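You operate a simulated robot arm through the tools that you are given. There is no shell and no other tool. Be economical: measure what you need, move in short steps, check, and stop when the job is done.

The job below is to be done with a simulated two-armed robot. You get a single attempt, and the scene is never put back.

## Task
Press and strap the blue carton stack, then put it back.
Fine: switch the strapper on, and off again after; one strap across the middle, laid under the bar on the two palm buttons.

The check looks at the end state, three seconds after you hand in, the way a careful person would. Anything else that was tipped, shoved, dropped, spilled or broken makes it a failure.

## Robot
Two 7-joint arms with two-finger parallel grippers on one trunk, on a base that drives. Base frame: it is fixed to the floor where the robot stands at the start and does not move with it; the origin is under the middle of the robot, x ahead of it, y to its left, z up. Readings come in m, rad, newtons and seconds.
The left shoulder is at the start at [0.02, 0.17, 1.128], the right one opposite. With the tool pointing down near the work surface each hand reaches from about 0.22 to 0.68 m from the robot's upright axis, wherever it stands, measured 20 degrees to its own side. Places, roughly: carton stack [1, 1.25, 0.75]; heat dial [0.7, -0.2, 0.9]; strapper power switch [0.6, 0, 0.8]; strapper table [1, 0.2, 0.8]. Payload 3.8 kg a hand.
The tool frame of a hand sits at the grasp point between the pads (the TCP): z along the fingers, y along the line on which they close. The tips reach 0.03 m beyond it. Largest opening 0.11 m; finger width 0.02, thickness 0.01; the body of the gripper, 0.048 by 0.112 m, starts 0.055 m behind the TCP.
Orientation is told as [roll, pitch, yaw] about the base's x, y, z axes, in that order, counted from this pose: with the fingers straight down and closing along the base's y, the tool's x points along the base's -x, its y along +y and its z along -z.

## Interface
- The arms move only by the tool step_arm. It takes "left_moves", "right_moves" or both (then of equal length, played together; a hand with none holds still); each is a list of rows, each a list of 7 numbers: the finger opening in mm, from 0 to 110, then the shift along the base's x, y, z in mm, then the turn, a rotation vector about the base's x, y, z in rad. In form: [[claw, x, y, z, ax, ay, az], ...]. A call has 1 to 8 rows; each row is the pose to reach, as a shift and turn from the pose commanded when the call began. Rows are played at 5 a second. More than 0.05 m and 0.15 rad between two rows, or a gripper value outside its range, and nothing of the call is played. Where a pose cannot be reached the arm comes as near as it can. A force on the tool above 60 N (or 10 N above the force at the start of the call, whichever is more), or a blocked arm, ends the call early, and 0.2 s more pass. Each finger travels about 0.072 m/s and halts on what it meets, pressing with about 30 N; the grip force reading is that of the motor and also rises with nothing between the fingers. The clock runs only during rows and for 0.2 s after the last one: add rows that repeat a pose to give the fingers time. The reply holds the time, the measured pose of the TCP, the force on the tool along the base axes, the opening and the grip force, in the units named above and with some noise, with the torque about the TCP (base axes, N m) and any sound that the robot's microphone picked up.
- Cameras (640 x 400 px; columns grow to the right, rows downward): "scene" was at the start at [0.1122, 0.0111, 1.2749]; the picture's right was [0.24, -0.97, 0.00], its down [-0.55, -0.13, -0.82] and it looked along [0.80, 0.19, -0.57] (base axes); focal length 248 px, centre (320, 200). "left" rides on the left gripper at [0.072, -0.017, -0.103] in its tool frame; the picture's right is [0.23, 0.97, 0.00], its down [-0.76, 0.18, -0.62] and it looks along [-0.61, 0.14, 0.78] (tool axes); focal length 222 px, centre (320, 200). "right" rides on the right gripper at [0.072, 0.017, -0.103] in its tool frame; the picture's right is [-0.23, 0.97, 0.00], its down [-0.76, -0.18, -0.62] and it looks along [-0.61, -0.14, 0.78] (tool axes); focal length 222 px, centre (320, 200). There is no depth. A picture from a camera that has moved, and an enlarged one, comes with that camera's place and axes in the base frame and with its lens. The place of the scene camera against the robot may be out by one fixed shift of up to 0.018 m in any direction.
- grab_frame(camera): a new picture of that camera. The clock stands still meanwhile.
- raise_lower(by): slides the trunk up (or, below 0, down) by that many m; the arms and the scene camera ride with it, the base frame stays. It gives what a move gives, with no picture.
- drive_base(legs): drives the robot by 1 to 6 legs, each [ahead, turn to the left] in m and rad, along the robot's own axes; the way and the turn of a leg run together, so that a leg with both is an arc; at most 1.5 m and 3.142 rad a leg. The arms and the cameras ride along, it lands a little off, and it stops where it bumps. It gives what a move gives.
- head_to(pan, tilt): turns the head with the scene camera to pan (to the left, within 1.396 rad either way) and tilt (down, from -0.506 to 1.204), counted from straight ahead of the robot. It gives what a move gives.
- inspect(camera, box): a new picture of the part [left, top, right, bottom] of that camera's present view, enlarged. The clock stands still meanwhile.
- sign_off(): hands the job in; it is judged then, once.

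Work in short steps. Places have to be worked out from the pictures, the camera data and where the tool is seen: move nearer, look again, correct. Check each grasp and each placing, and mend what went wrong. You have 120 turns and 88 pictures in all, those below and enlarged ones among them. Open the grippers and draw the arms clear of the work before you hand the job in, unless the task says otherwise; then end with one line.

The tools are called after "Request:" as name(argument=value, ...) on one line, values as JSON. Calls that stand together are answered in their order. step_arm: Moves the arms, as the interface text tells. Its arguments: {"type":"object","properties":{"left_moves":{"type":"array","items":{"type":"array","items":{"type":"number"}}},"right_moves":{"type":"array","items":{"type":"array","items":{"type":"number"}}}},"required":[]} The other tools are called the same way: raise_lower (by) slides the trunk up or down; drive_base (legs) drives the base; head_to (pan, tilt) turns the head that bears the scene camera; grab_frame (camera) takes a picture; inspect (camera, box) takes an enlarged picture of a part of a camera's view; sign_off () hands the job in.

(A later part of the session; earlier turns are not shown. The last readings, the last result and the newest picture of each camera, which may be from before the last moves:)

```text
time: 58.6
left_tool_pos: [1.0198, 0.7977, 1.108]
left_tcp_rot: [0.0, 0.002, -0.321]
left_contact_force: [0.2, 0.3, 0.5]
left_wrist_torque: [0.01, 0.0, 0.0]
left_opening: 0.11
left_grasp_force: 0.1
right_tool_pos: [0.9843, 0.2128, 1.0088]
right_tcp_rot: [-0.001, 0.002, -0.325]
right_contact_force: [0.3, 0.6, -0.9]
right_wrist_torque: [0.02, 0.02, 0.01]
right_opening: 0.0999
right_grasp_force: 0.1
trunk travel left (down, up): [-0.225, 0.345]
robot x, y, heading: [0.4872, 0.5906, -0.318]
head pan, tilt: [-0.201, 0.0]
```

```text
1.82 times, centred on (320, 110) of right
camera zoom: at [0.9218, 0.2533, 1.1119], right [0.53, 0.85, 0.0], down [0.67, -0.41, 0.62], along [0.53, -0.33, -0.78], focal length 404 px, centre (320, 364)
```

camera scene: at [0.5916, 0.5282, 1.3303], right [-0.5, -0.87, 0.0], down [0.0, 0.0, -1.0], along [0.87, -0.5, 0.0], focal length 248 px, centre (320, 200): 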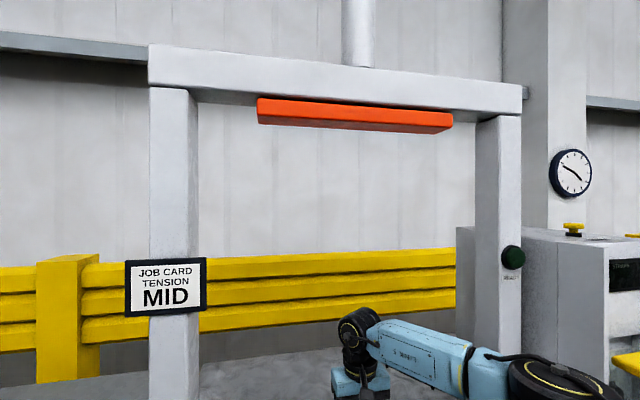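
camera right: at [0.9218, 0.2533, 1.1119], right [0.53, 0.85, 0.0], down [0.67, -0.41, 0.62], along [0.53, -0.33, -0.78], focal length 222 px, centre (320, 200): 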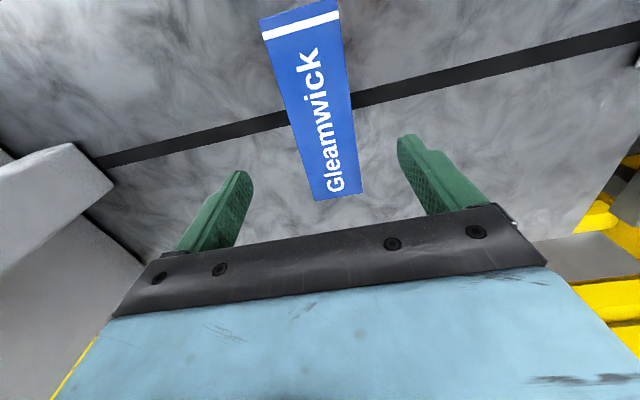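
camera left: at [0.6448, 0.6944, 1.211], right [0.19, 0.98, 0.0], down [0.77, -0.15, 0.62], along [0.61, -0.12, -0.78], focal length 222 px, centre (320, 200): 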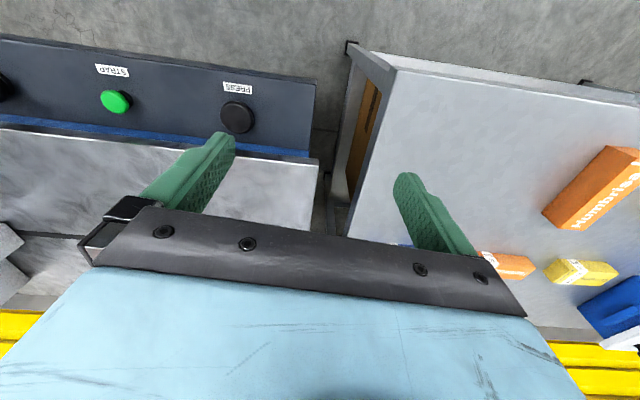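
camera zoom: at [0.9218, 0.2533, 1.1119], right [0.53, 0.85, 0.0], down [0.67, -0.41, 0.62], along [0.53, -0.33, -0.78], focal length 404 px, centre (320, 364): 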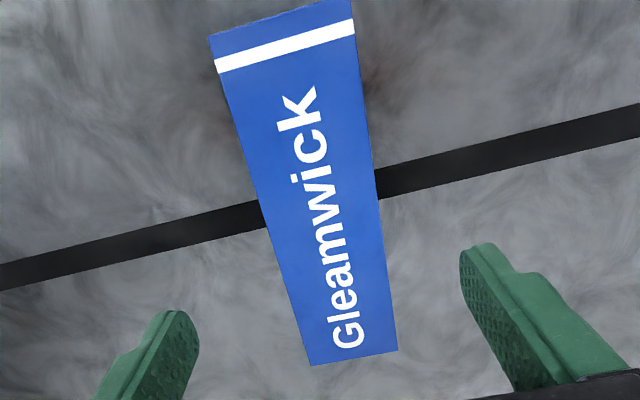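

The slot crosses at machine x 0.8686 and the stack centre is at 0.869–0.871, so it is centred. Now I back off and move to face the middle of the palm buttons.

Request:
step_arm(right_moves=[[60, 0, 0, 25, 0, 0, 0], [20, 0, 0, 50, 0, 0, 0], [0, 0, 0, 70, 0, 0, 0], [0, 0, 0, 70, 0, 0, 0]], left_moves=[[60, 0, 0, 0, 0, 0, 0], [20, 0, 0, 0, 0, 0, 0], [0, 0, 0, 0, 0, 0, 0], [0, 0, 0, 0, 0, 0, 0]])

Request:
drive_base(legs=[[-0.27, 0], [0, -1.571], [0.2, 0], [0, 1.571]])

```text
time: 59.6
left_tool_pos: [1.0206, 0.7982, 1.1081]
left_tcp_rot: [0.0, -0.001, -0.321]
left_contact_force: [-0.8, 0.7, 0.2]
left_wrist_torque: [-0.02, 0.02, 0.01]
left_opening: 0.0002
left_grasp_force: 28.1
right_tool_pos: [0.9854, 0.2139, 1.0781]
right_tcp_rot: [0.0, 0.0, -0.326]
right_contact_force: [-0.4, 0.8, -0.2]
right_wrist_torque: [0.04, 0.0, 0.02]
right_opening: 0.0
right_grasp_force: 29.9
trunk travel left (down, up): [-0.225, 0.345]
robot x, y, heading: [0.4891, 0.5886, -0.32]
head pan, tilt: [-0.201, 0.0]
```

```text
time: 70.4
left_tool_pos: [0.7006, 0.6902, 1.109]
left_tcp_rot: [0.0, -0.001, -0.332]
left_contact_force: [0.4, 0.1, 0.1]
left_wrist_torque: [-0.01, 0.02, 0.0]
left_opening: 0.0
left_grasp_force: 29.8
right_tool_pos: [0.6611, 0.1069, 1.0779]
right_tcp_rot: [0.0, 0.0, -0.335]
right_contact_force: [0.1, 0.4, -0.8]
right_wrist_torque: [0.01, 0.01, -0.01]
right_opening: 0.0
right_grasp_force: 30.1
trunk travel left (down, up): [-0.225, 0.345]
robot x, y, heading: [0.1678, 0.4851, -0.335]
head pan, tilt: [-0.201, 0.0]
```

I am centred at machine y 0.513. I go 0.07 m forward, then look at the panel with the right-hand camera and the head camera.

Request:
drive_base(legs=[[0.07, 0]])

Request:
head_to(pan=0.0, tilt=0.9)

Request:
grab_frame(camera="scene")

Request:
grab_frame(camera="right")

Request:
grab_frame(camera="left")

```text
time: 71.4
left_tool_pos: [0.7661, 0.6673, 1.1086]
left_tcp_rot: [0.0, -0.001, -0.327]
left_contact_force: [-0.4, -0.5, 0.1]
left_wrist_torque: [0.04, 0.04, -0.03]
left_opening: 0.0003
left_grasp_force: 30.0
right_tool_pos: [0.7281, 0.0829, 1.0777]
right_tcp_rot: [0.0, 0.0, -0.333]
right_contact_force: [0.0, 1.0, -0.9]
right_wrist_torque: [0.0, 0.03, -0.05]
right_opening: 0.0
right_grasp_force: 30.1
trunk travel left (down, up): [-0.225, 0.345]
robot x, y, heading: [0.2312, 0.4625, -0.326]
head pan, tilt: [-0.201, 0.0]
```

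```text
time: 72.6
left_tool_pos: [0.7653, 0.6682, 1.1083]
left_tcp_rot: [-0.001, -0.001, -0.326]
left_contact_force: [0.1, -0.4, 0.7]
left_wrist_torque: [0.0, 0.01, 0.03]
left_opening: 0.0
left_grasp_force: 30.0
right_tool_pos: [0.7283, 0.0843, 1.0796]
right_tcp_rot: [0.0, 0.001, -0.332]
right_contact_force: [0.9, 0.0, -0.1]
right_wrist_torque: [0.0, 0.02, -0.01]
right_opening: 0.0001
right_grasp_force: 30.1
trunk travel left (down, up): [-0.225, 0.345]
robot x, y, heading: [0.2301, 0.4646, -0.331]
head pan, tilt: [0.0, 0.901]
```

```text
53 pictures are left
camera scene: at [0.3298, 0.4222, 1.2505], right [-0.32, -0.95, 0.0], down [-0.74, 0.25, -0.62], along [0.59, -0.2, -0.78], focal length 248 px, centre (320, 200)
```

scene: 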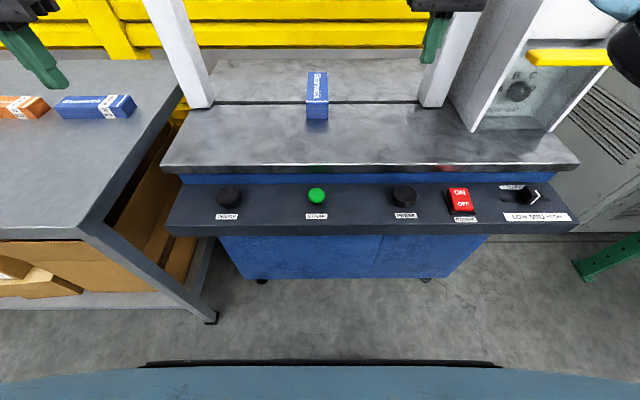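

```text
52 pictures are left
camera right: at [0.6652, 0.1249, 1.1817], right [0.53, 0.85, 0.0], down [0.66, -0.42, 0.62], along [0.53, -0.33, -0.78], focal length 222 px, centre (320, 200)
```

right: 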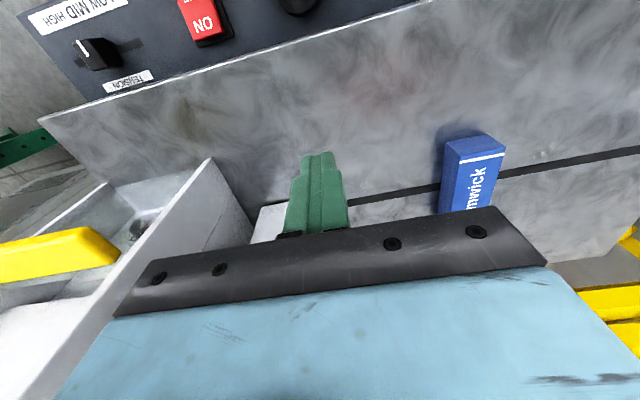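

```text
51 pictures are left
camera left: at [0.6919, 0.6766, 1.2112], right [0.1, 1.0, 0.0], down [0.78, -0.08, 0.62], along [0.62, -0.06, -0.78], focal length 222 px, centre (320, 200)
```

left: 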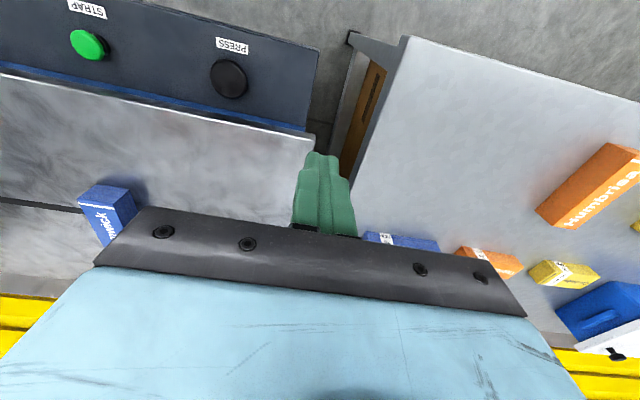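

The stack stands well and the panel is in view. I bring the right hand back over the ON half of the rocker, estimated at (0.585, -0.018), staying high, and look.

Request:
step_arm(right_moves=[[0, -36, -25, 0, 0, 0, 0], [0, -72, -51, 0, 0, 0, 0], [0, -108, -77, 0, 0, 0, 0], [0, -143, -102, 0, 0, 0, 0], [0, -143, -102, -45, 0, 0, 0], [0, -143, -102, -90, 0, 0, 0], [0, -143, -102, -130, 0, 0, 0], [0, -143, -102, -130, 0, 0, 0]])

Request:
grab_frame(camera="right")

Request:
inspect(camera="scene", box=[380, 130, 580, 255])

```text
time: 74.4
left_tool_pos: [0.7662, 0.6691, 1.108]
left_tcp_rot: [0.002, -0.001, -0.328]
left_contact_force: [-0.1, -0.2, -0.3]
left_wrist_torque: [-0.04, -0.01, 0.0]
left_opening: 0.0003
left_grasp_force: 30.1
right_tool_pos: [0.5853, -0.0178, 0.9501]
right_tcp_rot: [0.0, 0.001, -0.333]
right_contact_force: [0.5, 0.5, 0.9]
right_wrist_torque: [0.01, -0.01, 0.04]
right_opening: 0.0003
right_grasp_force: 29.5
trunk travel left (down, up): [-0.225, 0.345]
robot x, y, heading: [0.233, 0.4663, -0.329]
head pan, tilt: [0.0, 0.901]
```

```text
50 pictures are left
camera right: at [0.5224, 0.0237, 1.0525], right [0.53, 0.85, 0.0], down [0.66, -0.42, 0.62], along [0.53, -0.33, -0.78], focal length 222 px, centre (320, 200)
```

right: 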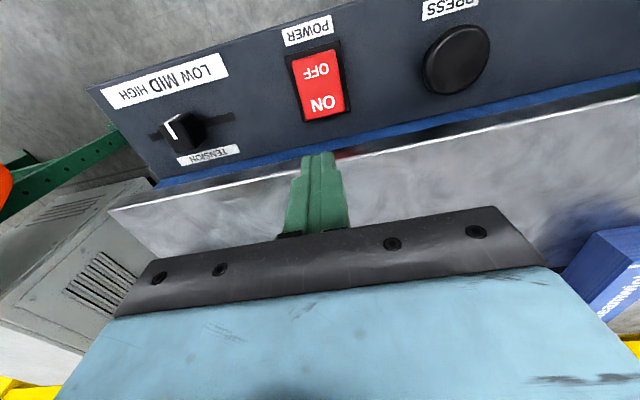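

```text
3.20 times, centred on (480, 192) of scene
camera zoom: at [0.3297, 0.4224, 1.2505], right [-0.32, -0.95, 0.0], down [-0.74, 0.25, -0.62], along [0.59, -0.2, -0.78], focal length 795 px, centre (-192, 224)
```

zoom: 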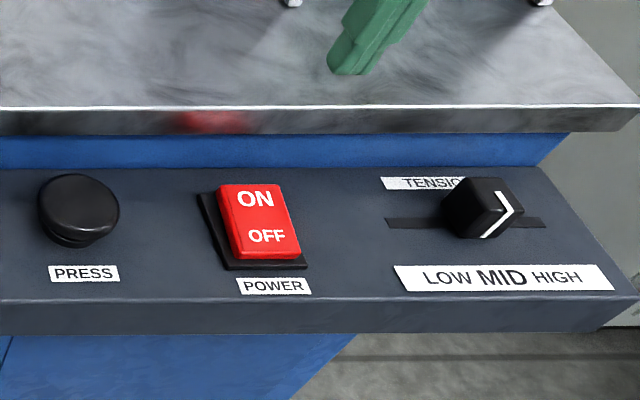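

The rocker is clear: ON half at about (0.580, -0.008), z ≈ 0.81, OFF half nearer to me. I align over ON and lower to just above it, then press in small steps.

Request:
step_arm(right_moves=[[0, -5, 9, -30, 0, 0, 0], [0, -5, 9, -65, 0, 0, 0], [0, -5, 9, -95, 0, 0, 0], [0, -5, 9, -95, 0, 0, 0]])

Request:
inspect(camera="right", box=[200, 0, 440, 220])

Request:
inspect(camera="scene", box=[380, 130, 580, 255])

```text
time: 75.4
left_tool_pos: [0.7659, 0.6696, 1.1084]
left_tcp_rot: [0.002, 0.001, -0.329]
left_contact_force: [-0.2, -0.4, -0.9]
left_wrist_torque: [0.01, 0.0, -0.01]
left_opening: 0.0
left_grasp_force: 29.7
right_tool_pos: [0.5789, -0.0084, 0.8536]
right_tcp_rot: [0.001, 0.0, -0.331]
right_contact_force: [-0.1, -0.1, 0.6]
right_wrist_torque: [-0.03, 0.01, -0.02]
right_opening: 0.0
right_grasp_force: 29.7
trunk travel left (down, up): [-0.225, 0.345]
robot x, y, heading: [0.2335, 0.4638, -0.329]
head pan, tilt: [0.0, 0.901]
```

```text
1.82 times, centred on (320, 110) of right
camera zoom: at [0.5164, 0.0326, 0.9558], right [0.53, 0.85, 0.0], down [0.66, -0.42, 0.62], along [0.53, -0.33, -0.78], focal length 404 px, centre (320, 364)
```

zoom: 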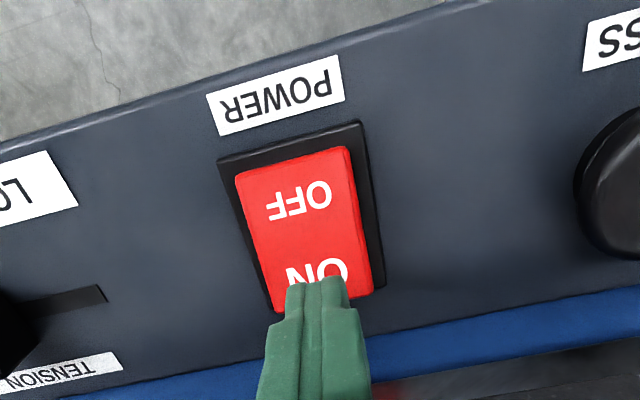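

```text
3.20 times, centred on (480, 192) of scene
camera zoom: at [0.3297, 0.4223, 1.2504], right [-0.32, -0.95, 0.0], down [-0.74, 0.25, -0.62], along [0.59, -0.2, -0.78], focal length 795 px, centre (-192, 224)
```

zoom: 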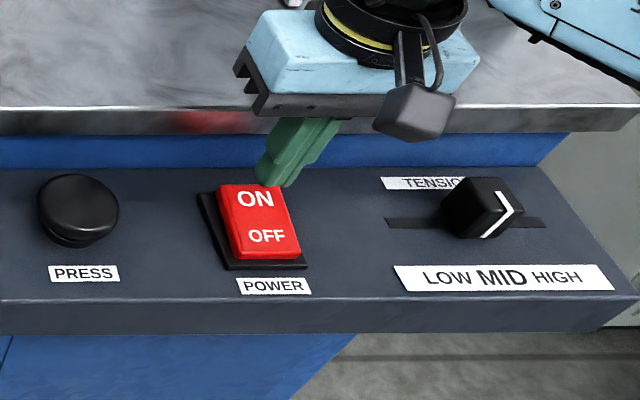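

The tip will land near the ON lettering; I shift 4 mm further toward the ON edge and press slowly.

Request:
step_arm(right_moves=[[0, 4, -1.5, -5, 0, 0, 0], [0, 4, -1.5, -9, 0, 0, 0], [0, 4, -1.5, -12, 0, 0, 0], [0, 4, -1.5, -15, 0, 0, 0], [0, 4, -1.5, -15, 0, 0, 0]])

Request:
inspect(camera="right", box=[200, 0, 440, 220])

```text
time: 76.6
left_tool_pos: [0.7666, 0.6679, 1.1087]
left_tcp_rot: [-0.001, -0.001, -0.328]
left_contact_force: [-0.1, -0.6, 0.5]
left_wrist_torque: [0.0, -0.02, 0.01]
left_opening: 0.0001
left_grasp_force: 29.9
right_tool_pos: [0.5829, -0.0101, 0.8373]
right_tcp_rot: [0.0, -0.001, -0.333]
right_contact_force: [-0.4, -0.1, -0.5]
right_wrist_torque: [0.02, -0.01, 0.02]
right_opening: 0.0
right_grasp_force: 30.0
trunk travel left (down, up): [-0.225, 0.345]
robot x, y, heading: [0.2328, 0.4599, -0.331]
head pan, tilt: [0.0, 0.901]
```

```text
1.82 times, centred on (320, 110) of right
camera zoom: at [0.5214, 0.0307, 0.941], right [0.53, 0.85, 0.0], down [0.66, -0.42, 0.62], along [0.53, -0.33, -0.78], focal length 404 px, centre (320, 364)
```

zoom: 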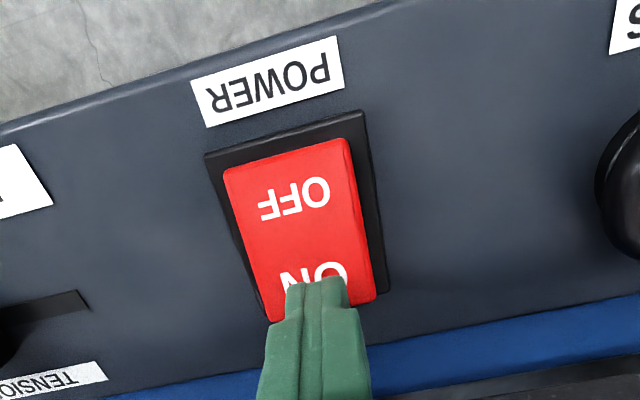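

No contact yet, with the tip at z 0.8075. I continue down.

Request:
step_arm(right_moves=[[0, 0, 0, -3, 0, 0, 0], [0, 0, 0, -6, 0, 0, 0], [0, 0, 0, -9, 0, 0, 0], [0, 0, 0, -12, 0, 0, 0], [0, 0, 0, -12, 0, 0, 0]])

Request:
inspect(camera="right", box=[200, 0, 440, 220])

```text
time: 77.8
left_tool_pos: [0.7663, 0.6681, 1.1087]
left_tcp_rot: [0.0, 0.001, -0.329]
left_contact_force: [0.5, 1.0, -0.2]
left_wrist_torque: [-0.02, 0.0, 0.01]
left_opening: 0.0
left_grasp_force: 29.7
right_tool_pos: [0.5836, -0.0093, 0.827]
right_tcp_rot: [0.001, 0.0, -0.331]
right_contact_force: [0.3, -0.6, 1.0]
right_wrist_torque: [-0.01, 0.03, -0.02]
right_opening: 0.0
right_grasp_force: 30.1
trunk travel left (down, up): [-0.225, 0.345]
robot x, y, heading: [0.2295, 0.4631, -0.331]
head pan, tilt: [0.0, 0.901]
```

```text
1.82 times, centred on (320, 110) of right
camera zoom: at [0.5212, 0.0307, 0.9299], right [0.53, 0.85, 0.0], down [0.66, -0.42, 0.62], along [0.53, -0.33, -0.78], focal length 404 px, centre (320, 364)
```

zoom: 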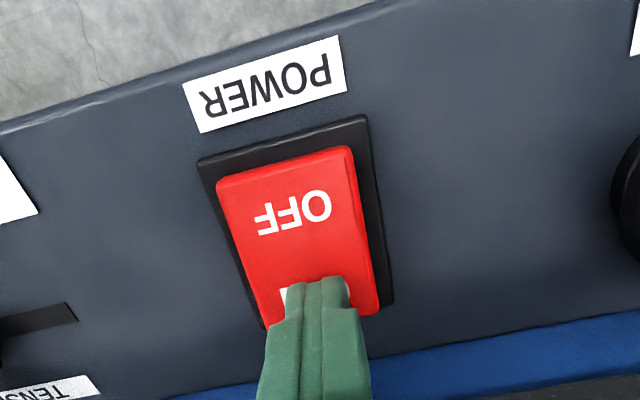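

The tip is at the rocker surface now. I press further.

Request:
step_arm(right_moves=[[0, 0, 0, -3, 0, 0, 0], [0, 0, 0, -6, 0, 0, 0], [0, 0, 0, -9, 0, 0, 0], [0, 0, 0, -9, 0, 0, 0]])

Request:
inspect(camera="right", box=[200, 0, 440, 220])

```text
time: 78.8
left_tool_pos: [0.7638, 0.6697, 1.1099]
left_tcp_rot: [0.0, -0.003, -0.328]
left_contact_force: [0.0, 0.6, 0.2]
left_wrist_torque: [-0.01, 0.02, 0.02]
left_opening: 0.0003
left_grasp_force: 30.4
right_tool_pos: [0.5834, -0.01, 0.8245]
right_tcp_rot: [0.001, -0.012, -0.335]
right_contact_force: [-4.7, -4.3, 45.1]
right_wrist_torque: [0.06, 0.51, 0.58]
right_opening: 0.0
right_grasp_force: 30.4
trunk travel left (down, up): [-0.225, 0.345]
robot x, y, heading: [0.2323, 0.465, -0.329]
head pan, tilt: [0.0, 0.901]
```

```text
1.82 times, centred on (320, 110) of right
camera zoom: at [0.5203, 0.0311, 0.9263], right [0.53, 0.85, 0.0], down [0.65, -0.41, 0.63], along [0.54, -0.34, -0.77], focal length 404 px, centre (320, 364)
```

zoom: 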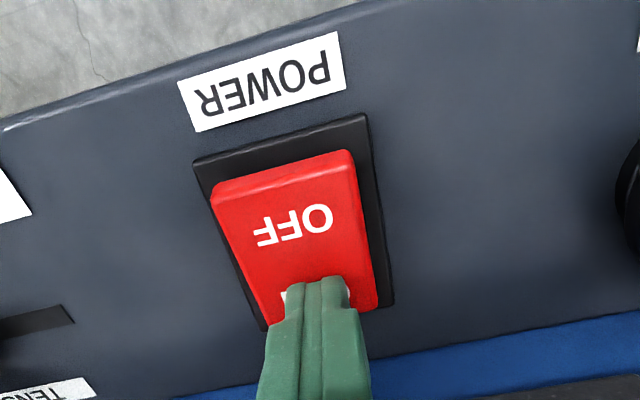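

45 N on the rocker, and its OFF end now looks raised. I lift the finger and check the rocker and the lamp.

Request:
step_arm(right_moves=[[0, 0, 0, 30, 0, 0, 0], [0, 0, 0, 75, 0, 0, 0], [0, 0, 0, 75, 0, 0, 0]])

Request:
head_to(pan=-0.3, tilt=0.5)

Request:
grab_frame(camera="scene")

Request:
inspect(camera="right", box=[160, 0, 480, 220])

```text
time: 79.6
left_tool_pos: [0.7664, 0.6685, 1.1085]
left_tcp_rot: [0.001, 0.0, -0.329]
left_contact_force: [-0.6, -0.2, -0.1]
left_wrist_torque: [0.03, -0.01, -0.04]
left_opening: 0.0
left_grasp_force: 30.3
right_tool_pos: [0.5819, -0.0102, 0.8929]
right_tcp_rot: [0.0, 0.003, -0.333]
right_contact_force: [0.1, 0.4, 0.7]
right_wrist_torque: [0.01, 0.01, -0.04]
right_opening: 0.0
right_grasp_force: 29.8
trunk travel left (down, up): [-0.225, 0.345]
robot x, y, heading: [0.2324, 0.4634, -0.332]
head pan, tilt: [0.0, 0.901]
```

```text
time: 80.5
left_tool_pos: [0.766, 0.6689, 1.1079]
left_tcp_rot: [-0.001, 0.0, -0.328]
left_contact_force: [-0.4, -0.3, -0.3]
left_wrist_torque: [0.0, 0.03, 0.01]
left_opening: 0.0
left_grasp_force: 29.8
right_tool_pos: [0.5818, -0.0109, 0.8921]
right_tcp_rot: [0.001, 0.0, -0.331]
right_contact_force: [-0.2, 1.3, 0.7]
right_wrist_torque: [-0.01, -0.03, 0.0]
right_opening: 0.0001
right_grasp_force: 29.9
trunk travel left (down, up): [-0.225, 0.345]
robot x, y, heading: [0.23, 0.4629, -0.329]
head pan, tilt: [-0.3, 0.499]
```

```text
43 pictures are left
camera scene: at [0.3319, 0.3931, 1.2842], right [-0.59, -0.81, 0.0], down [-0.39, 0.28, -0.88], along [0.71, -0.52, -0.48], focal length 248 px, centre (320, 200)
```

scene: 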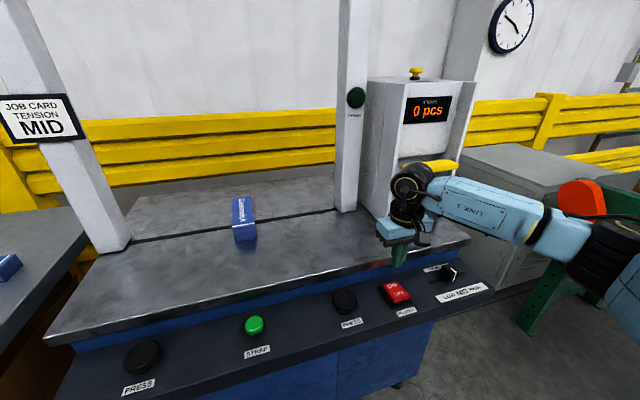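

```text
1.82 times, centred on (320, 110) of right
camera zoom: at [0.5199, 0.0311, 0.9964], right [0.53, 0.85, 0.0], down [0.66, -0.42, 0.62], along [0.53, -0.33, -0.78], focal length 404 px, centre (320, 364)
```

zoom: 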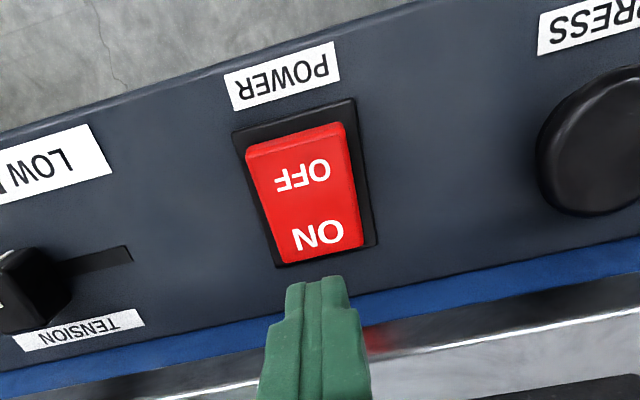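

Power is on, and the display reads "0 pcs". I enlarge the display and the lamp on the post.

Request:
inspect(camera="scene", box=[330, 70, 470, 160])

```text
4.44 times, centred on (400, 115) of scene
camera zoom: at [0.3319, 0.3931, 1.2842], right [-0.59, -0.81, 0.0], down [-0.39, 0.28, -0.88], along [0.71, -0.52, -0.48], focal length 1105 px, centre (-36, 578)
```

zoom: 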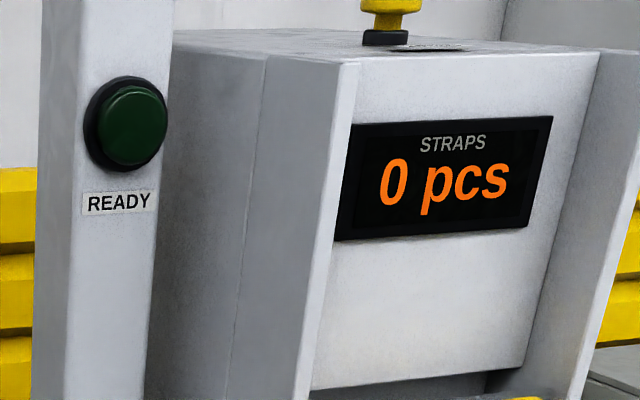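

READY is still dark, presumably warming up. Meanwhile I place both closed hands above the palm buttons, estimated at left (0.748, 0.520) and right (0.615, 0.118).

Request:
step_arm(right_moves=[[0, 8, 32, 20, 0, 0, 0], [0, 16, 64, 40, 0, 0, 0], [0, 25, 96, 40, 0, 0, 0], [0, 33, 128, 40, 0, 0, 0], [0, 33, 128, 30, 0, 0, 0], [0, 33, 128, 20, 0, 0, 0], [0, 33, 128, 10, 0, 0, 0], [0, 33, 128, 10, 0, 0, 0]], left_moves=[[0, -4, -37, 0, 0, 0, 0], [0, -9, -74, 0, 0, 0, 0], [0, -14, -111, 0, 0, 0, 0], [0, -18, -149, 0, 0, 0, 0], [0, -18, -149, -50, 0, 0, 0], [0, -18, -149, -100, 0, 0, 0], [0, -18, -149, -150, 0, 0, 0], [0, -18, -149, -190, 0, 0, 0]])

Request:
grab_frame(camera="left")

Request:
grab_frame(camera="right")

Request:
grab_frame(camera="scene")

```text
time: 82.3
left_tool_pos: [0.7503, 0.5213, 0.9189]
left_tcp_rot: [0.0, -0.001, -0.327]
left_contact_force: [0.4, 0.4, 0.5]
left_wrist_torque: [0.02, 0.02, 0.01]
left_opening: 0.0
left_grasp_force: 29.9
right_tool_pos: [0.6168, 0.1189, 0.9003]
right_tcp_rot: [0.001, -0.002, -0.332]
right_contact_force: [0.0, -0.5, 0.7]
right_wrist_torque: [-0.03, 0.02, -0.04]
right_opening: 0.0003
right_grasp_force: 30.1
trunk travel left (down, up): [-0.225, 0.345]
robot x, y, heading: [0.2308, 0.4579, -0.329]
head pan, tilt: [-0.3, 0.499]
```

```text
40 pictures are left
camera left: at [0.6759, 0.5287, 1.0215], right [0.1, 1.0, 0.0], down [0.78, -0.08, 0.62], along [0.62, -0.06, -0.78], focal length 222 px, centre (320, 200)
```

left: 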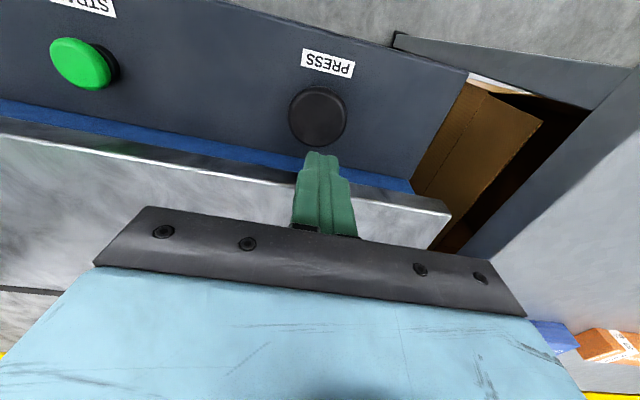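

```text
39 pictures are left
camera right: at [0.555, 0.159, 1.0047], right [0.53, 0.85, 0.0], down [0.66, -0.42, 0.62], along [0.53, -0.33, -0.78], focal length 222 px, centre (320, 200)
```

right: 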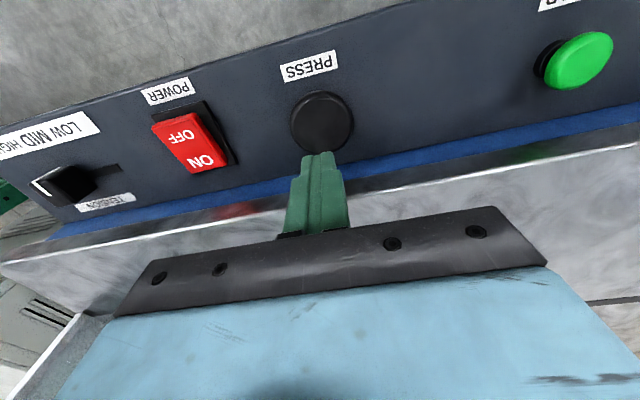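

```text
38 pictures are left
camera scene: at [0.3324, 0.3932, 1.2842], right [-0.59, -0.81, 0.0], down [-0.39, 0.28, -0.88], along [0.71, -0.52, -0.48], focal length 248 px, centre (320, 200)
```

scene: 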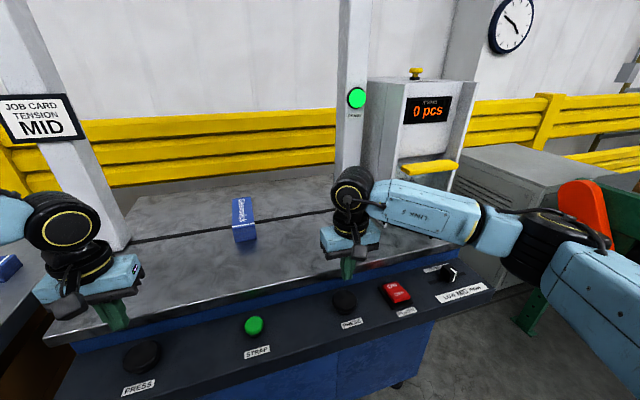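

READY is lit. I trim both hands over the button centres and come down to tips at about z 0.825.

Request:
step_arm(right_moves=[[0, -4, 7, -15, 0, 0, 0], [0, -4, 7, -30, 0, 0, 0], [0, -4, 7, -45, 0, 0, 0], [0, -4, 7, -45, 0, 0, 0]], left_moves=[[0, -6, -1, -22, 0, 0, 0], [0, -6, -1, -43, 0, 0, 0], [0, -6, -1, -64, 0, 0, 0], [0, -6, -1, -64, 0, 0, 0]])

Request:
inspect(camera="scene", box=[60, 240, 480, 400])

```text
time: 83.3
left_tool_pos: [0.7387, 0.5249, 0.8594]
left_tcp_rot: [-0.001, -0.002, -0.328]
left_contact_force: [0.5, 0.0, 0.2]
left_wrist_torque: [-0.01, 0.01, 0.01]
left_opening: 0.0
left_grasp_force: 30.1
left hand out of reach, approached as far as the arm can: row 3, 4
right_tool_pos: [0.6107, 0.1249, 0.8582]
right_tcp_rot: [0.001, 0.001, -0.332]
right_contact_force: [-0.4, -0.3, -0.2]
right_wrist_torque: [0.02, -0.01, 0.02]
right_opening: 0.0
right_grasp_force: 30.3
trunk travel left (down, up): [-0.225, 0.345]
robot x, y, heading: [0.234, 0.4616, -0.325]
head pan, tilt: [-0.3, 0.499]
```

```text
1.52 times, centred on (270, 320) of scene
camera zoom: at [0.3319, 0.3931, 1.2843], right [-0.59, -0.81, 0.0], down [-0.39, 0.28, -0.88], along [0.71, -0.52, -0.48], focal length 379 px, centre (396, 17)
```

zoom: 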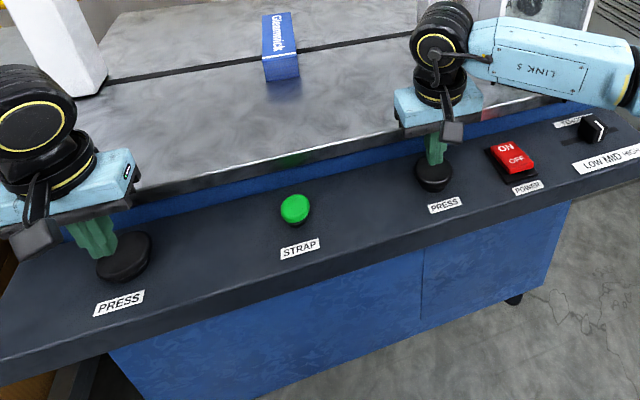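

The left hand meets an arm limit this low, so I raise both hands, slide the trunk down 0.08 m and approach again.

Request:
step_arm(right_moves=[[0, 0, 0, 45, 0, 0, 0], [0, 0, 0, 90, 0, 0, 0], [0, 0, 0, 120, 0, 0, 0], [0, 0, 0, 120, 0, 0, 0]], left_moves=[[0, 0, 0, 45, 0, 0, 0], [0, 0, 0, 90, 0, 0, 0], [0, 0, 0, 120, 0, 0, 0], [0, 0, 0, 120, 0, 0, 0]])

Request:
raise_lower(by=-0.08)

```text
time: 84.3
left_tool_pos: [0.7384, 0.5264, 0.98]
left_tcp_rot: [0.001, 0.0, -0.329]
left_contact_force: [0.9, 0.6, 0.0]
left_wrist_torque: [-0.02, -0.03, 0.03]
left_opening: 0.0001
left_grasp_force: 30.0
right_tool_pos: [0.6114, 0.1228, 0.9771]
right_tcp_rot: [0.002, 0.0, -0.332]
right_contact_force: [0.1, 0.7, -0.5]
right_wrist_torque: [-0.02, 0.0, 0.04]
right_opening: 0.0
right_grasp_force: 30.2
trunk travel left (down, up): [-0.225, 0.345]
robot x, y, heading: [0.2318, 0.4632, -0.325]
head pan, tilt: [-0.3, 0.499]
```

```text
time: 85.4
left_tool_pos: [0.7385, 0.5268, 0.9001]
left_tcp_rot: [0.001, -0.001, -0.328]
left_contact_force: [0.6, 1.2, -0.1]
left_wrist_torque: [-0.01, -0.02, -0.03]
left_opening: 0.0001
left_grasp_force: 30.3
right_tool_pos: [0.6113, 0.1237, 0.8969]
right_tcp_rot: [0.0, 0.001, -0.33]
right_contact_force: [0.2, 0.1, -0.3]
right_wrist_torque: [0.02, -0.03, 0.03]
right_opening: 0.0003
right_grasp_force: 30.4
trunk travel left (down, up): [-0.145, 0.425]
robot x, y, heading: [0.2315, 0.4664, -0.329]
head pan, tilt: [-0.3, 0.499]
```

Now I come down again to tips at about z 0.82 over both buttons.

Request:
step_arm(right_moves=[[0, 2, 2, -17, 0, 0, 0], [0, 2, 2, -34, 0, 0, 0], [0, 2, 2, -47, 0, 0, 0], [0, 2, 2, -47, 0, 0, 0]], left_moves=[[0, 5.5, -6.5, -17, 0, 0, 0], [0, 5.5, -6.5, -34, 0, 0, 0], [0, 5.5, -6.5, -50, 0, 0, 0], [0, 5.5, -6.5, -50, 0, 0, 0]])

Request:
grab_frame(camera="left")

Request:
grab_frame(camera="right")

```text
time: 86.4
left_tool_pos: [0.7426, 0.5199, 0.8488]
left_tcp_rot: [-0.001, 0.0, -0.328]
left_contact_force: [0.0, 0.2, -0.6]
left_wrist_torque: [-0.03, -0.03, 0.04]
left_opening: 0.0
left_grasp_force: 29.9
right_tool_pos: [0.6138, 0.1262, 0.8483]
right_tcp_rot: [-0.001, -0.001, -0.332]
right_contact_force: [0.2, -0.7, -0.6]
right_wrist_torque: [0.02, -0.01, 0.03]
right_opening: 0.0
right_grasp_force: 30.2
trunk travel left (down, up): [-0.145, 0.425]
robot x, y, heading: [0.2329, 0.4635, -0.33]
head pan, tilt: [-0.3, 0.499]
```

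```text
36 pictures are left
camera left: at [0.6697, 0.5286, 0.951], right [0.1, 1.0, 0.0], down [0.78, -0.08, 0.62], along [0.62, -0.06, -0.78], focal length 222 px, centre (320, 200)
```

left: 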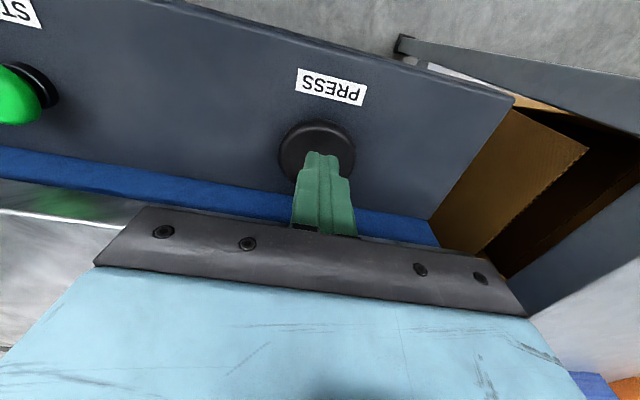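

```text
35 pictures are left
camera right: at [0.552, 0.1664, 0.9523], right [0.53, 0.85, 0.0], down [0.66, -0.42, 0.62], along [0.53, -0.33, -0.78], focal length 222 px, centre (320, 200)
```

right: 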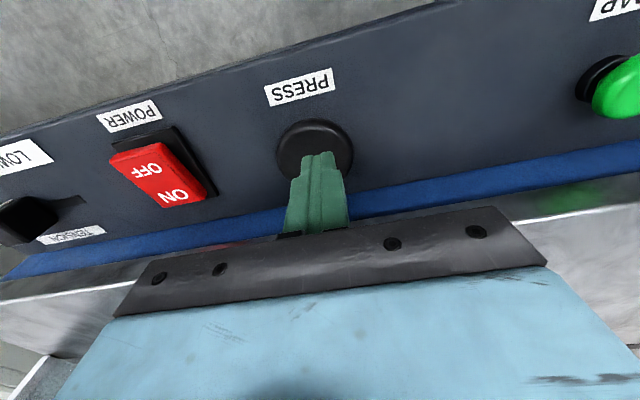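

Both tips are over the buttons. I press down together in small steps.

Request:
step_arm(right_moves=[[0, 0, 0, -4, 0, 0, 0], [0, 0, 0, -8, 0, 0, 0], [0, 0, 0, -12, 0, 0, 0], [0, 0, 0, -15, 0, 0, 0], [0, 0, 0, -15, 0, 0, 0]], left_moves=[[0, 0, 0, -4, 0, 0, 0], [0, 0, 0, -8, 0, 0, 0], [0, 0, 0, -12, 0, 0, 0], [0, 0, 0, -15, 0, 0, 0], [0, 0, 0, -15, 0, 0, 0]])

```text
time: 87.6
left_tool_pos: [0.7431, 0.5203, 0.8357]
left_tcp_rot: [0.0, -0.001, -0.328]
left_contact_force: [-0.1, 0.2, 1.3]
left_wrist_torque: [0.01, 0.03, 0.01]
left_opening: 0.0002
left_grasp_force: 29.9
right_tool_pos: [0.6134, 0.1264, 0.8334]
right_tcp_rot: [-0.001, 0.0, -0.33]
right_contact_force: [1.1, -0.5, 1.1]
right_wrist_torque: [0.02, -0.01, 0.01]
right_opening: 0.0
right_grasp_force: 30.2
trunk travel left (down, up): [-0.145, 0.425]
robot x, y, heading: [0.2318, 0.4641, -0.331]
head pan, tilt: [-0.3, 0.499]
```

Both are just touching (tips near z 0.804). Now I press both down together and hold.

Request:
step_arm(right_moves=[[0, 0, 0, -5, 0, 0, 0], [0, 0, 0, -9, 0, 0, 0], [0, 0, 0, -12, 0, 0, 0], [0, 0, 0, -12, 0, 0, 0], [0, 0, 0, -12, 0, 0, 0]], left_moves=[[0, 0, 0, -6, 0, 0, 0], [0, 0, 0, -10, 0, 0, 0], [0, 0, 0, -13, 0, 0, 0], [0, 0, 0, -13, 0, 0, 0], [0, 0, 0, -13, 0, 0, 0]])

Request:
head_to(pan=-0.25, tilt=0.3)

Request:
grab_frame(camera="scene")

```text
time: 88.8
left_tool_pos: [0.7439, 0.5208, 0.8261]
left_tcp_rot: [-0.001, -0.01, -0.329]
left_contact_force: [8.3, 3.3, 33.3]
left_wrist_torque: [0.15, -0.14, -0.23]
left_opening: 0.0
left_grasp_force: 30.1
right_tool_pos: [0.6133, 0.1271, 0.826]
right_tcp_rot: [0.002, -0.006, -0.334]
right_contact_force: [0.4, -3.6, 23.8]
right_wrist_torque: [-0.15, 0.0, 0.06]
right_opening: 0.0
right_grasp_force: 29.9
trunk travel left (down, up): [-0.145, 0.425]
robot x, y, heading: [0.2337, 0.462, -0.328]
head pan, tilt: [-0.3, 0.499]
heard: click, click
```

```text
time: 89.6
left_tool_pos: [0.7435, 0.5199, 0.8249]
left_tcp_rot: [0.0, -0.008, -0.329]
left_contact_force: [10.9, 1.9, 33.6]
left_wrist_torque: [0.09, -0.25, -0.02]
left_opening: 0.0
left_grasp_force: 30.1
right_tool_pos: [0.6136, 0.1256, 0.8259]
right_tcp_rot: [0.002, -0.006, -0.335]
right_contact_force: [0.8, -4.7, 27.3]
right_wrist_torque: [-0.16, 0.01, 0.03]
right_opening: 0.0
right_grasp_force: 29.9
trunk travel left (down, up): [-0.145, 0.425]
robot x, y, heading: [0.2326, 0.4607, -0.327]
head pan, tilt: [-0.25, 0.3]
```

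```text
34 pictures are left
camera scene: at [0.3337, 0.3963, 1.2231], right [-0.55, -0.84, 0.0], down [-0.25, 0.16, -0.96], along [0.8, -0.52, -0.29], focal length 248 px, centre (320, 200)
```

scene: 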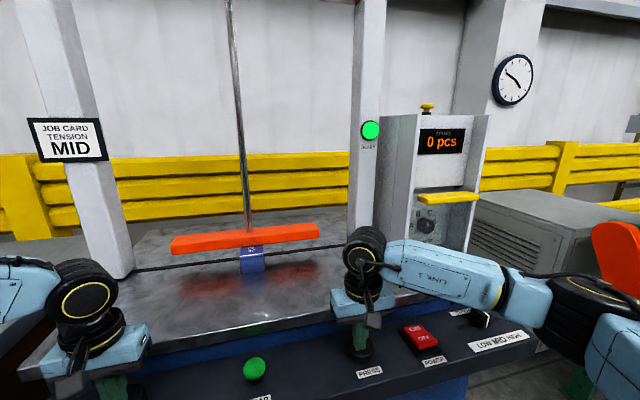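

Both clicked and the bar has come down on the stack. I hold on and watch.

Request:
step_arm(right_moves=[[0, 0, 0, 0, 0, 0, 0], [0, 0, 0, 0, 0, 0, 0], [0, 0, 0, 0, 0, 0, 0], [0, 0, 0, 0, 0, 0, 0], [0, 0, 0, 0, 0, 0, 0]], left_moves=[[0, 0, 0, 0, 0, 0, 0], [0, 0, 0, 0, 0, 0, 0], [0, 0, 0, 0, 0, 0, 0], [0, 0, 0, 0, 0, 0, 0], [0, 0, 0, 0, 0, 0, 0]])

Request:
inspect(camera="scene", box=[120, 100, 480, 325])

```text
time: 90.8
left_tool_pos: [0.7436, 0.5205, 0.8255]
left_tcp_rot: [0.0, -0.009, -0.328]
left_contact_force: [10.4, 1.5, 34.0]
left_wrist_torque: [0.02, -0.26, 0.04]
left_opening: 0.0001
left_grasp_force: 29.9
right_tool_pos: [0.6131, 0.1262, 0.8251]
right_tcp_rot: [0.002, -0.006, -0.335]
right_contact_force: [1.1, -5.5, 28.3]
right_wrist_torque: [-0.15, -0.04, -0.05]
right_opening: 0.0
right_grasp_force: 29.6
trunk travel left (down, up): [-0.145, 0.425]
robot x, y, heading: [0.2375, 0.4617, -0.327]
head pan, tilt: [-0.25, 0.3]
```

```text
1.78 times, centred on (300, 212) of scene
camera zoom: at [0.3337, 0.3962, 1.2231], right [-0.55, -0.84, 0.0], down [-0.25, 0.16, -0.96], along [0.8, -0.52, -0.29], focal length 442 px, centre (356, 178)
```

zoom: 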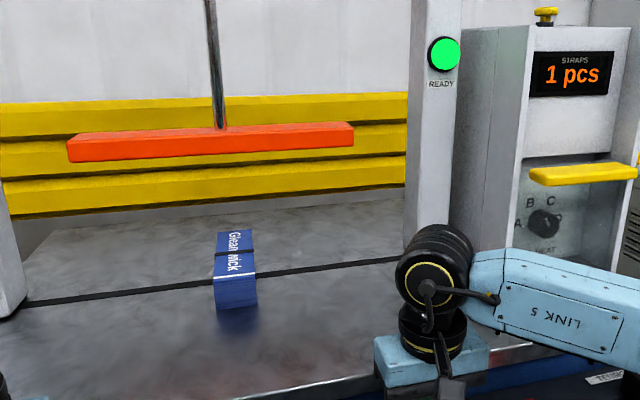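

The counter shows "1 pcs", the bar is rising and a dark strap lies across the middle. I release both buttons straight away.

Request:
step_arm(right_moves=[[0, 0, 0, 40, 0, 0, 0], [0, 0, 0, 85, 0, 0, 0], [0, 0, 0, 110, 0, 0, 0], [0, 0, 0, 110, 0, 0, 0]], left_moves=[[0, 0, 0, 40, 0, 0, 0], [0, 0, 0, 85, 0, 0, 0], [0, 0, 0, 130, 0, 0, 0], [0, 0, 0, 150, 0, 0, 0]])

Request:
inspect(camera="scene", box=[200, 100, 480, 275])

```text
time: 91.8
left_tool_pos: [0.7447, 0.5213, 0.9722]
left_tcp_rot: [0.001, 0.002, -0.327]
left_contact_force: [-0.3, -1.1, -0.2]
left_wrist_torque: [-0.04, 0.03, 0.03]
left_opening: 0.0
left_grasp_force: 30.0
right_tool_pos: [0.6126, 0.1272, 0.9316]
right_tcp_rot: [0.0, 0.003, -0.331]
right_contact_force: [0.2, 0.5, -0.3]
right_wrist_torque: [0.0, -0.02, -0.01]
right_opening: 0.0002
right_grasp_force: 29.7
trunk travel left (down, up): [-0.145, 0.425]
robot x, y, heading: [0.231, 0.4682, -0.325]
head pan, tilt: [-0.25, 0.3]
```

```text
2.29 times, centred on (340, 188) of scene
camera zoom: at [0.3365, 0.3955, 1.2226], right [-0.55, -0.84, 0.0], down [-0.25, 0.16, -0.96], along [0.8, -0.52, -0.3], focal length 568 px, centre (274, 229)
```

zoom: 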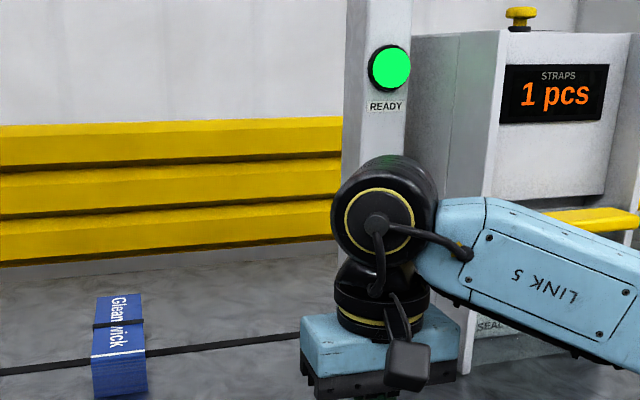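

Exactly one strap, and the machine shows no fault. Now to switch off: the OFF half is at about (0.552, 0.001). I move the right hand over it.

Request:
step_arm(right_moves=[[0, -15, -32, 0, 0, 0, 0], [0, -30, -64, 0, 0, 0, 0], [0, -45, -96, 0, 0, 0, 0], [0, -60.6, -126, 0, 0, 0, 0], [0, -60.6, -126, -35, 0, 0, 0], [0, -60.6, -126, -75, 0, 0, 0], [0, -60.6, -126, -75, 0, 0, 0]])

Request:
inspect(camera="right", box=[200, 0, 440, 220])

```text
time: 93.4
left_tool_pos: [0.7439, 0.5198, 0.9715]
left_tcp_rot: [-0.001, 0.002, -0.327]
left_contact_force: [-0.3, 0.2, 0.3]
left_wrist_torque: [0.01, 0.01, -0.01]
left_opening: 0.0
left_grasp_force: 30.3
right_tool_pos: [0.5551, 0.0009, 0.8581]
right_tcp_rot: [0.0, 0.0, -0.331]
right_contact_force: [-0.4, 0.1, 0.1]
right_wrist_torque: [0.01, 0.0, -0.02]
right_opening: 0.0
right_grasp_force: 30.4
trunk travel left (down, up): [-0.145, 0.425]
robot x, y, heading: [0.2336, 0.4627, -0.326]
head pan, tilt: [-0.25, 0.3]
```

```text
1.82 times, centred on (320, 110) of right
camera zoom: at [0.4923, 0.0404, 0.9611], right [0.53, 0.85, 0.0], down [0.66, -0.42, 0.62], along [0.53, -0.33, -0.78], focal length 404 px, centre (320, 364)
```

zoom: 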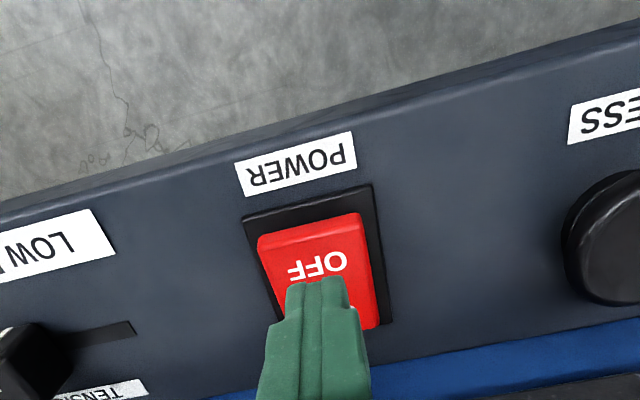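

The tip will land on the OFF lettering. I press down.

Request:
step_arm(right_moves=[[0, -2, 0, -10, 0, 0, 0], [0, -2, 0, -19, 0, 0, 0], [0, -2, 0, -24, 0, 0, 0], [0, -2, 0, -29, 0, 0, 0], [0, -2, 0, -34, 0, 0, 0], [0, -2, 0, -38, 0, 0, 0], [0, -2, 0, -38, 0, 0, 0]])

Request:
inspect(camera="right", box=[200, 0, 440, 220])

```text
time: 95.0
left_tool_pos: [0.743, 0.5213, 0.9737]
left_tcp_rot: [0.002, -0.003, -0.328]
left_contact_force: [-0.4, 0.0, -0.3]
left_wrist_torque: [0.04, 0.0, -0.01]
left_opening: 0.0
left_grasp_force: 29.9
right_tool_pos: [0.5498, 0.001, 0.8248]
right_tcp_rot: [-0.002, -0.007, -0.335]
right_contact_force: [-6.4, -1.0, 25.5]
right_wrist_torque: [-0.18, -0.02, 0.36]
right_opening: 0.0003
right_grasp_force: 29.9
trunk travel left (down, up): [-0.145, 0.425]
robot x, y, heading: [0.2336, 0.4603, -0.323]
head pan, tilt: [-0.25, 0.3]
```

```text
1.82 times, centred on (320, 110) of right
camera zoom: at [0.4877, 0.041, 0.9261], right [0.53, 0.85, 0.0], down [0.66, -0.41, 0.63], along [0.53, -0.33, -0.78], focal length 404 px, centre (320, 364)
```

zoom: 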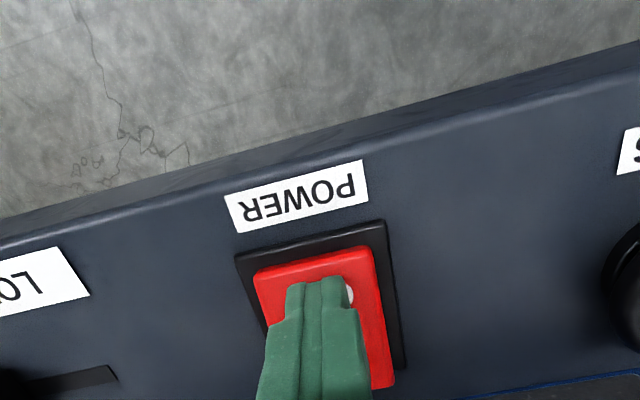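

The OFF side went in. I lift the hand away, raise it well clear and check display and lamp.

Request:
step_arm(right_moves=[[0, 0, 0, 45, 0, 0, 0], [0, 0, 0, 95, 0, 0, 0], [0, 12, 35, 140, 0, 0, 0], [0, 24, 70, 170, 0, 0, 0], [0, 36, 105, 170, 0, 0, 0], [0, 36, 105, 170, 0, 0, 0]])

Request:
grab_frame(camera="scene")

```text
refused: row 3 steps farther than a row can; nothing moved
```

```text
29 pictures are left
camera scene: at [0.3346, 0.3971, 1.2232], right [-0.55, -0.84, 0.0], down [-0.25, 0.16, -0.96], along [0.8, -0.52, -0.29], focal length 248 px, centre (320, 200)
```

scene: 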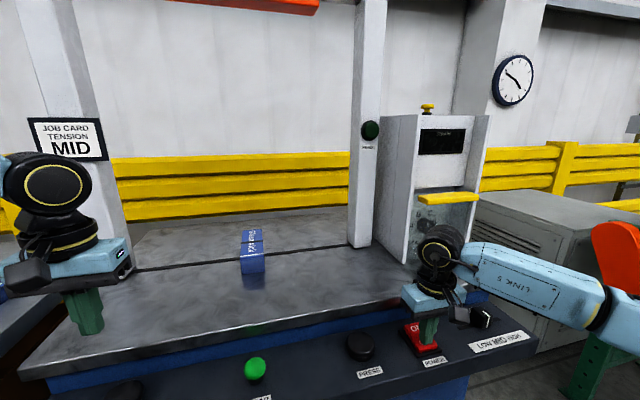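

Display and lamp are dark, so the strapper is off again. I raise the right hand with smaller steps and move the left hand back outward and up.

Request:
step_arm(right_moves=[[0, 0, 0, 45, 0, 0, 0], [0, 0, 0, 90, 0, 0, 0], [30, 10, 20, 125, 0, 0, 0], [60, 20, 40, 160, 0, 0, 0], [100, 28, 60, 180, 0, 0, 0], [100, 28, 60, 180, 0, 0, 0]], left_moves=[[0, 0, 0, 40, 0, 0, 0], [0, 5, 20, 80, 0, 0, 0], [0, 16, 50, 110, 0, 0, 0], [0, 27, 90, 130, 0, 0, 0], [0, 38, 120, 130, 0, 0, 0], [0, 48, 142, 130, 0, 0, 0]])

Request:
raise_lower(by=0.08)

Request:
drive_base(legs=[[-0.07, 0], [0, 1.571], [0.2, 0], [0, -1.571]])

```text
time: 96.4
left_tool_pos: [0.7917, 0.6627, 1.1019]
left_tcp_rot: [0.001, 0.0, -0.33]
left_contact_force: [-0.8, 0.0, 0.0]
left_wrist_torque: [-0.03, 0.04, 0.0]
left_opening: 0.0
left_grasp_force: 30.1
right_tool_pos: [0.5816, 0.059, 0.9991]
right_tcp_rot: [0.001, -0.002, -0.332]
right_contact_force: [-0.1, -0.2, -0.3]
right_wrist_torque: [-0.04, 0.03, 0.03]
right_opening: 0.1002
right_grasp_force: 0.1
trunk travel left (down, up): [-0.145, 0.425]
robot x, y, heading: [0.2332, 0.4622, -0.333]
head pan, tilt: [-0.25, 0.3]
```

```text
time: 97.5
left_tool_pos: [0.7923, 0.6623, 1.1817]
left_tcp_rot: [0.0, -0.001, -0.327]
left_contact_force: [-0.7, -0.4, -0.2]
left_wrist_torque: [-0.01, 0.01, -0.01]
left_opening: 0.0
left_grasp_force: 30.3
right_tool_pos: [0.5807, 0.0589, 1.0793]
right_tcp_rot: [0.0, 0.0, -0.331]
right_contact_force: [0.1, -0.1, -0.9]
right_wrist_torque: [-0.01, -0.01, 0.01]
right_opening: 0.1002
right_grasp_force: 0.1
trunk travel left (down, up): [-0.225, 0.345]
robot x, y, heading: [0.2308, 0.464, -0.329]
head pan, tilt: [-0.25, 0.3]
```

```text
time: 107.3
left_tool_pos: [0.7924, 0.8733, 1.183]
left_tcp_rot: [0.0, -0.001, -0.327]
left_contact_force: [0.5, -0.2, -0.3]
left_wrist_torque: [-0.01, 0.0, 0.01]
left_opening: 0.0
left_grasp_force: 30.2
right_tool_pos: [0.5806, 0.2688, 1.0801]
right_tcp_rot: [-0.001, 0.0, -0.332]
right_contact_force: [0.3, -0.5, 0.3]
right_wrist_torque: [-0.02, 0.01, -0.01]
right_opening: 0.1
right_grasp_force: 0.0
trunk travel left (down, up): [-0.225, 0.345]
robot x, y, heading: [0.2308, 0.6734, -0.332]
head pan, tilt: [-0.25, 0.3]
```

I am lined up for the stack, so I drive straight in by 0.27 m.

Request:
drive_base(legs=[[0.27, 0]])

Request:
grab_frame(camera="right")

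```text
time: 109.3
left_tool_pos: [1.0519, 0.7849, 1.1825]
left_tcp_rot: [0.0, -0.002, -0.326]
left_contact_force: [0.2, 0.2, -0.3]
left_wrist_torque: [-0.02, 0.03, -0.01]
left_opening: 0.0001
left_grasp_force: 30.5
right_tool_pos: [0.8407, 0.1805, 1.0793]
right_tcp_rot: [-0.001, 0.0, -0.331]
right_contact_force: [-0.2, -0.6, 0.5]
right_wrist_torque: [0.04, 0.03, -0.01]
right_opening: 0.1
right_grasp_force: 0.1
trunk travel left (down, up): [-0.225, 0.345]
robot x, y, heading: [0.493, 0.5858, -0.327]
head pan, tilt: [-0.25, 0.3]
```

```text
28 pictures are left
camera right: at [0.7786, 0.2212, 1.1827], right [0.53, 0.85, 0.0], down [0.66, -0.42, 0.62], along [0.53, -0.33, -0.78], focal length 222 px, centre (320, 200)
```

right: 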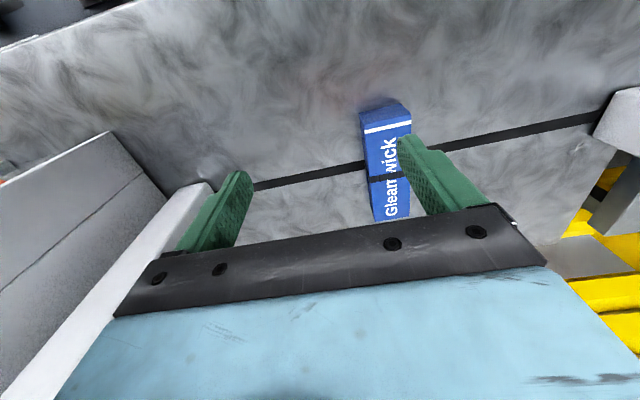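

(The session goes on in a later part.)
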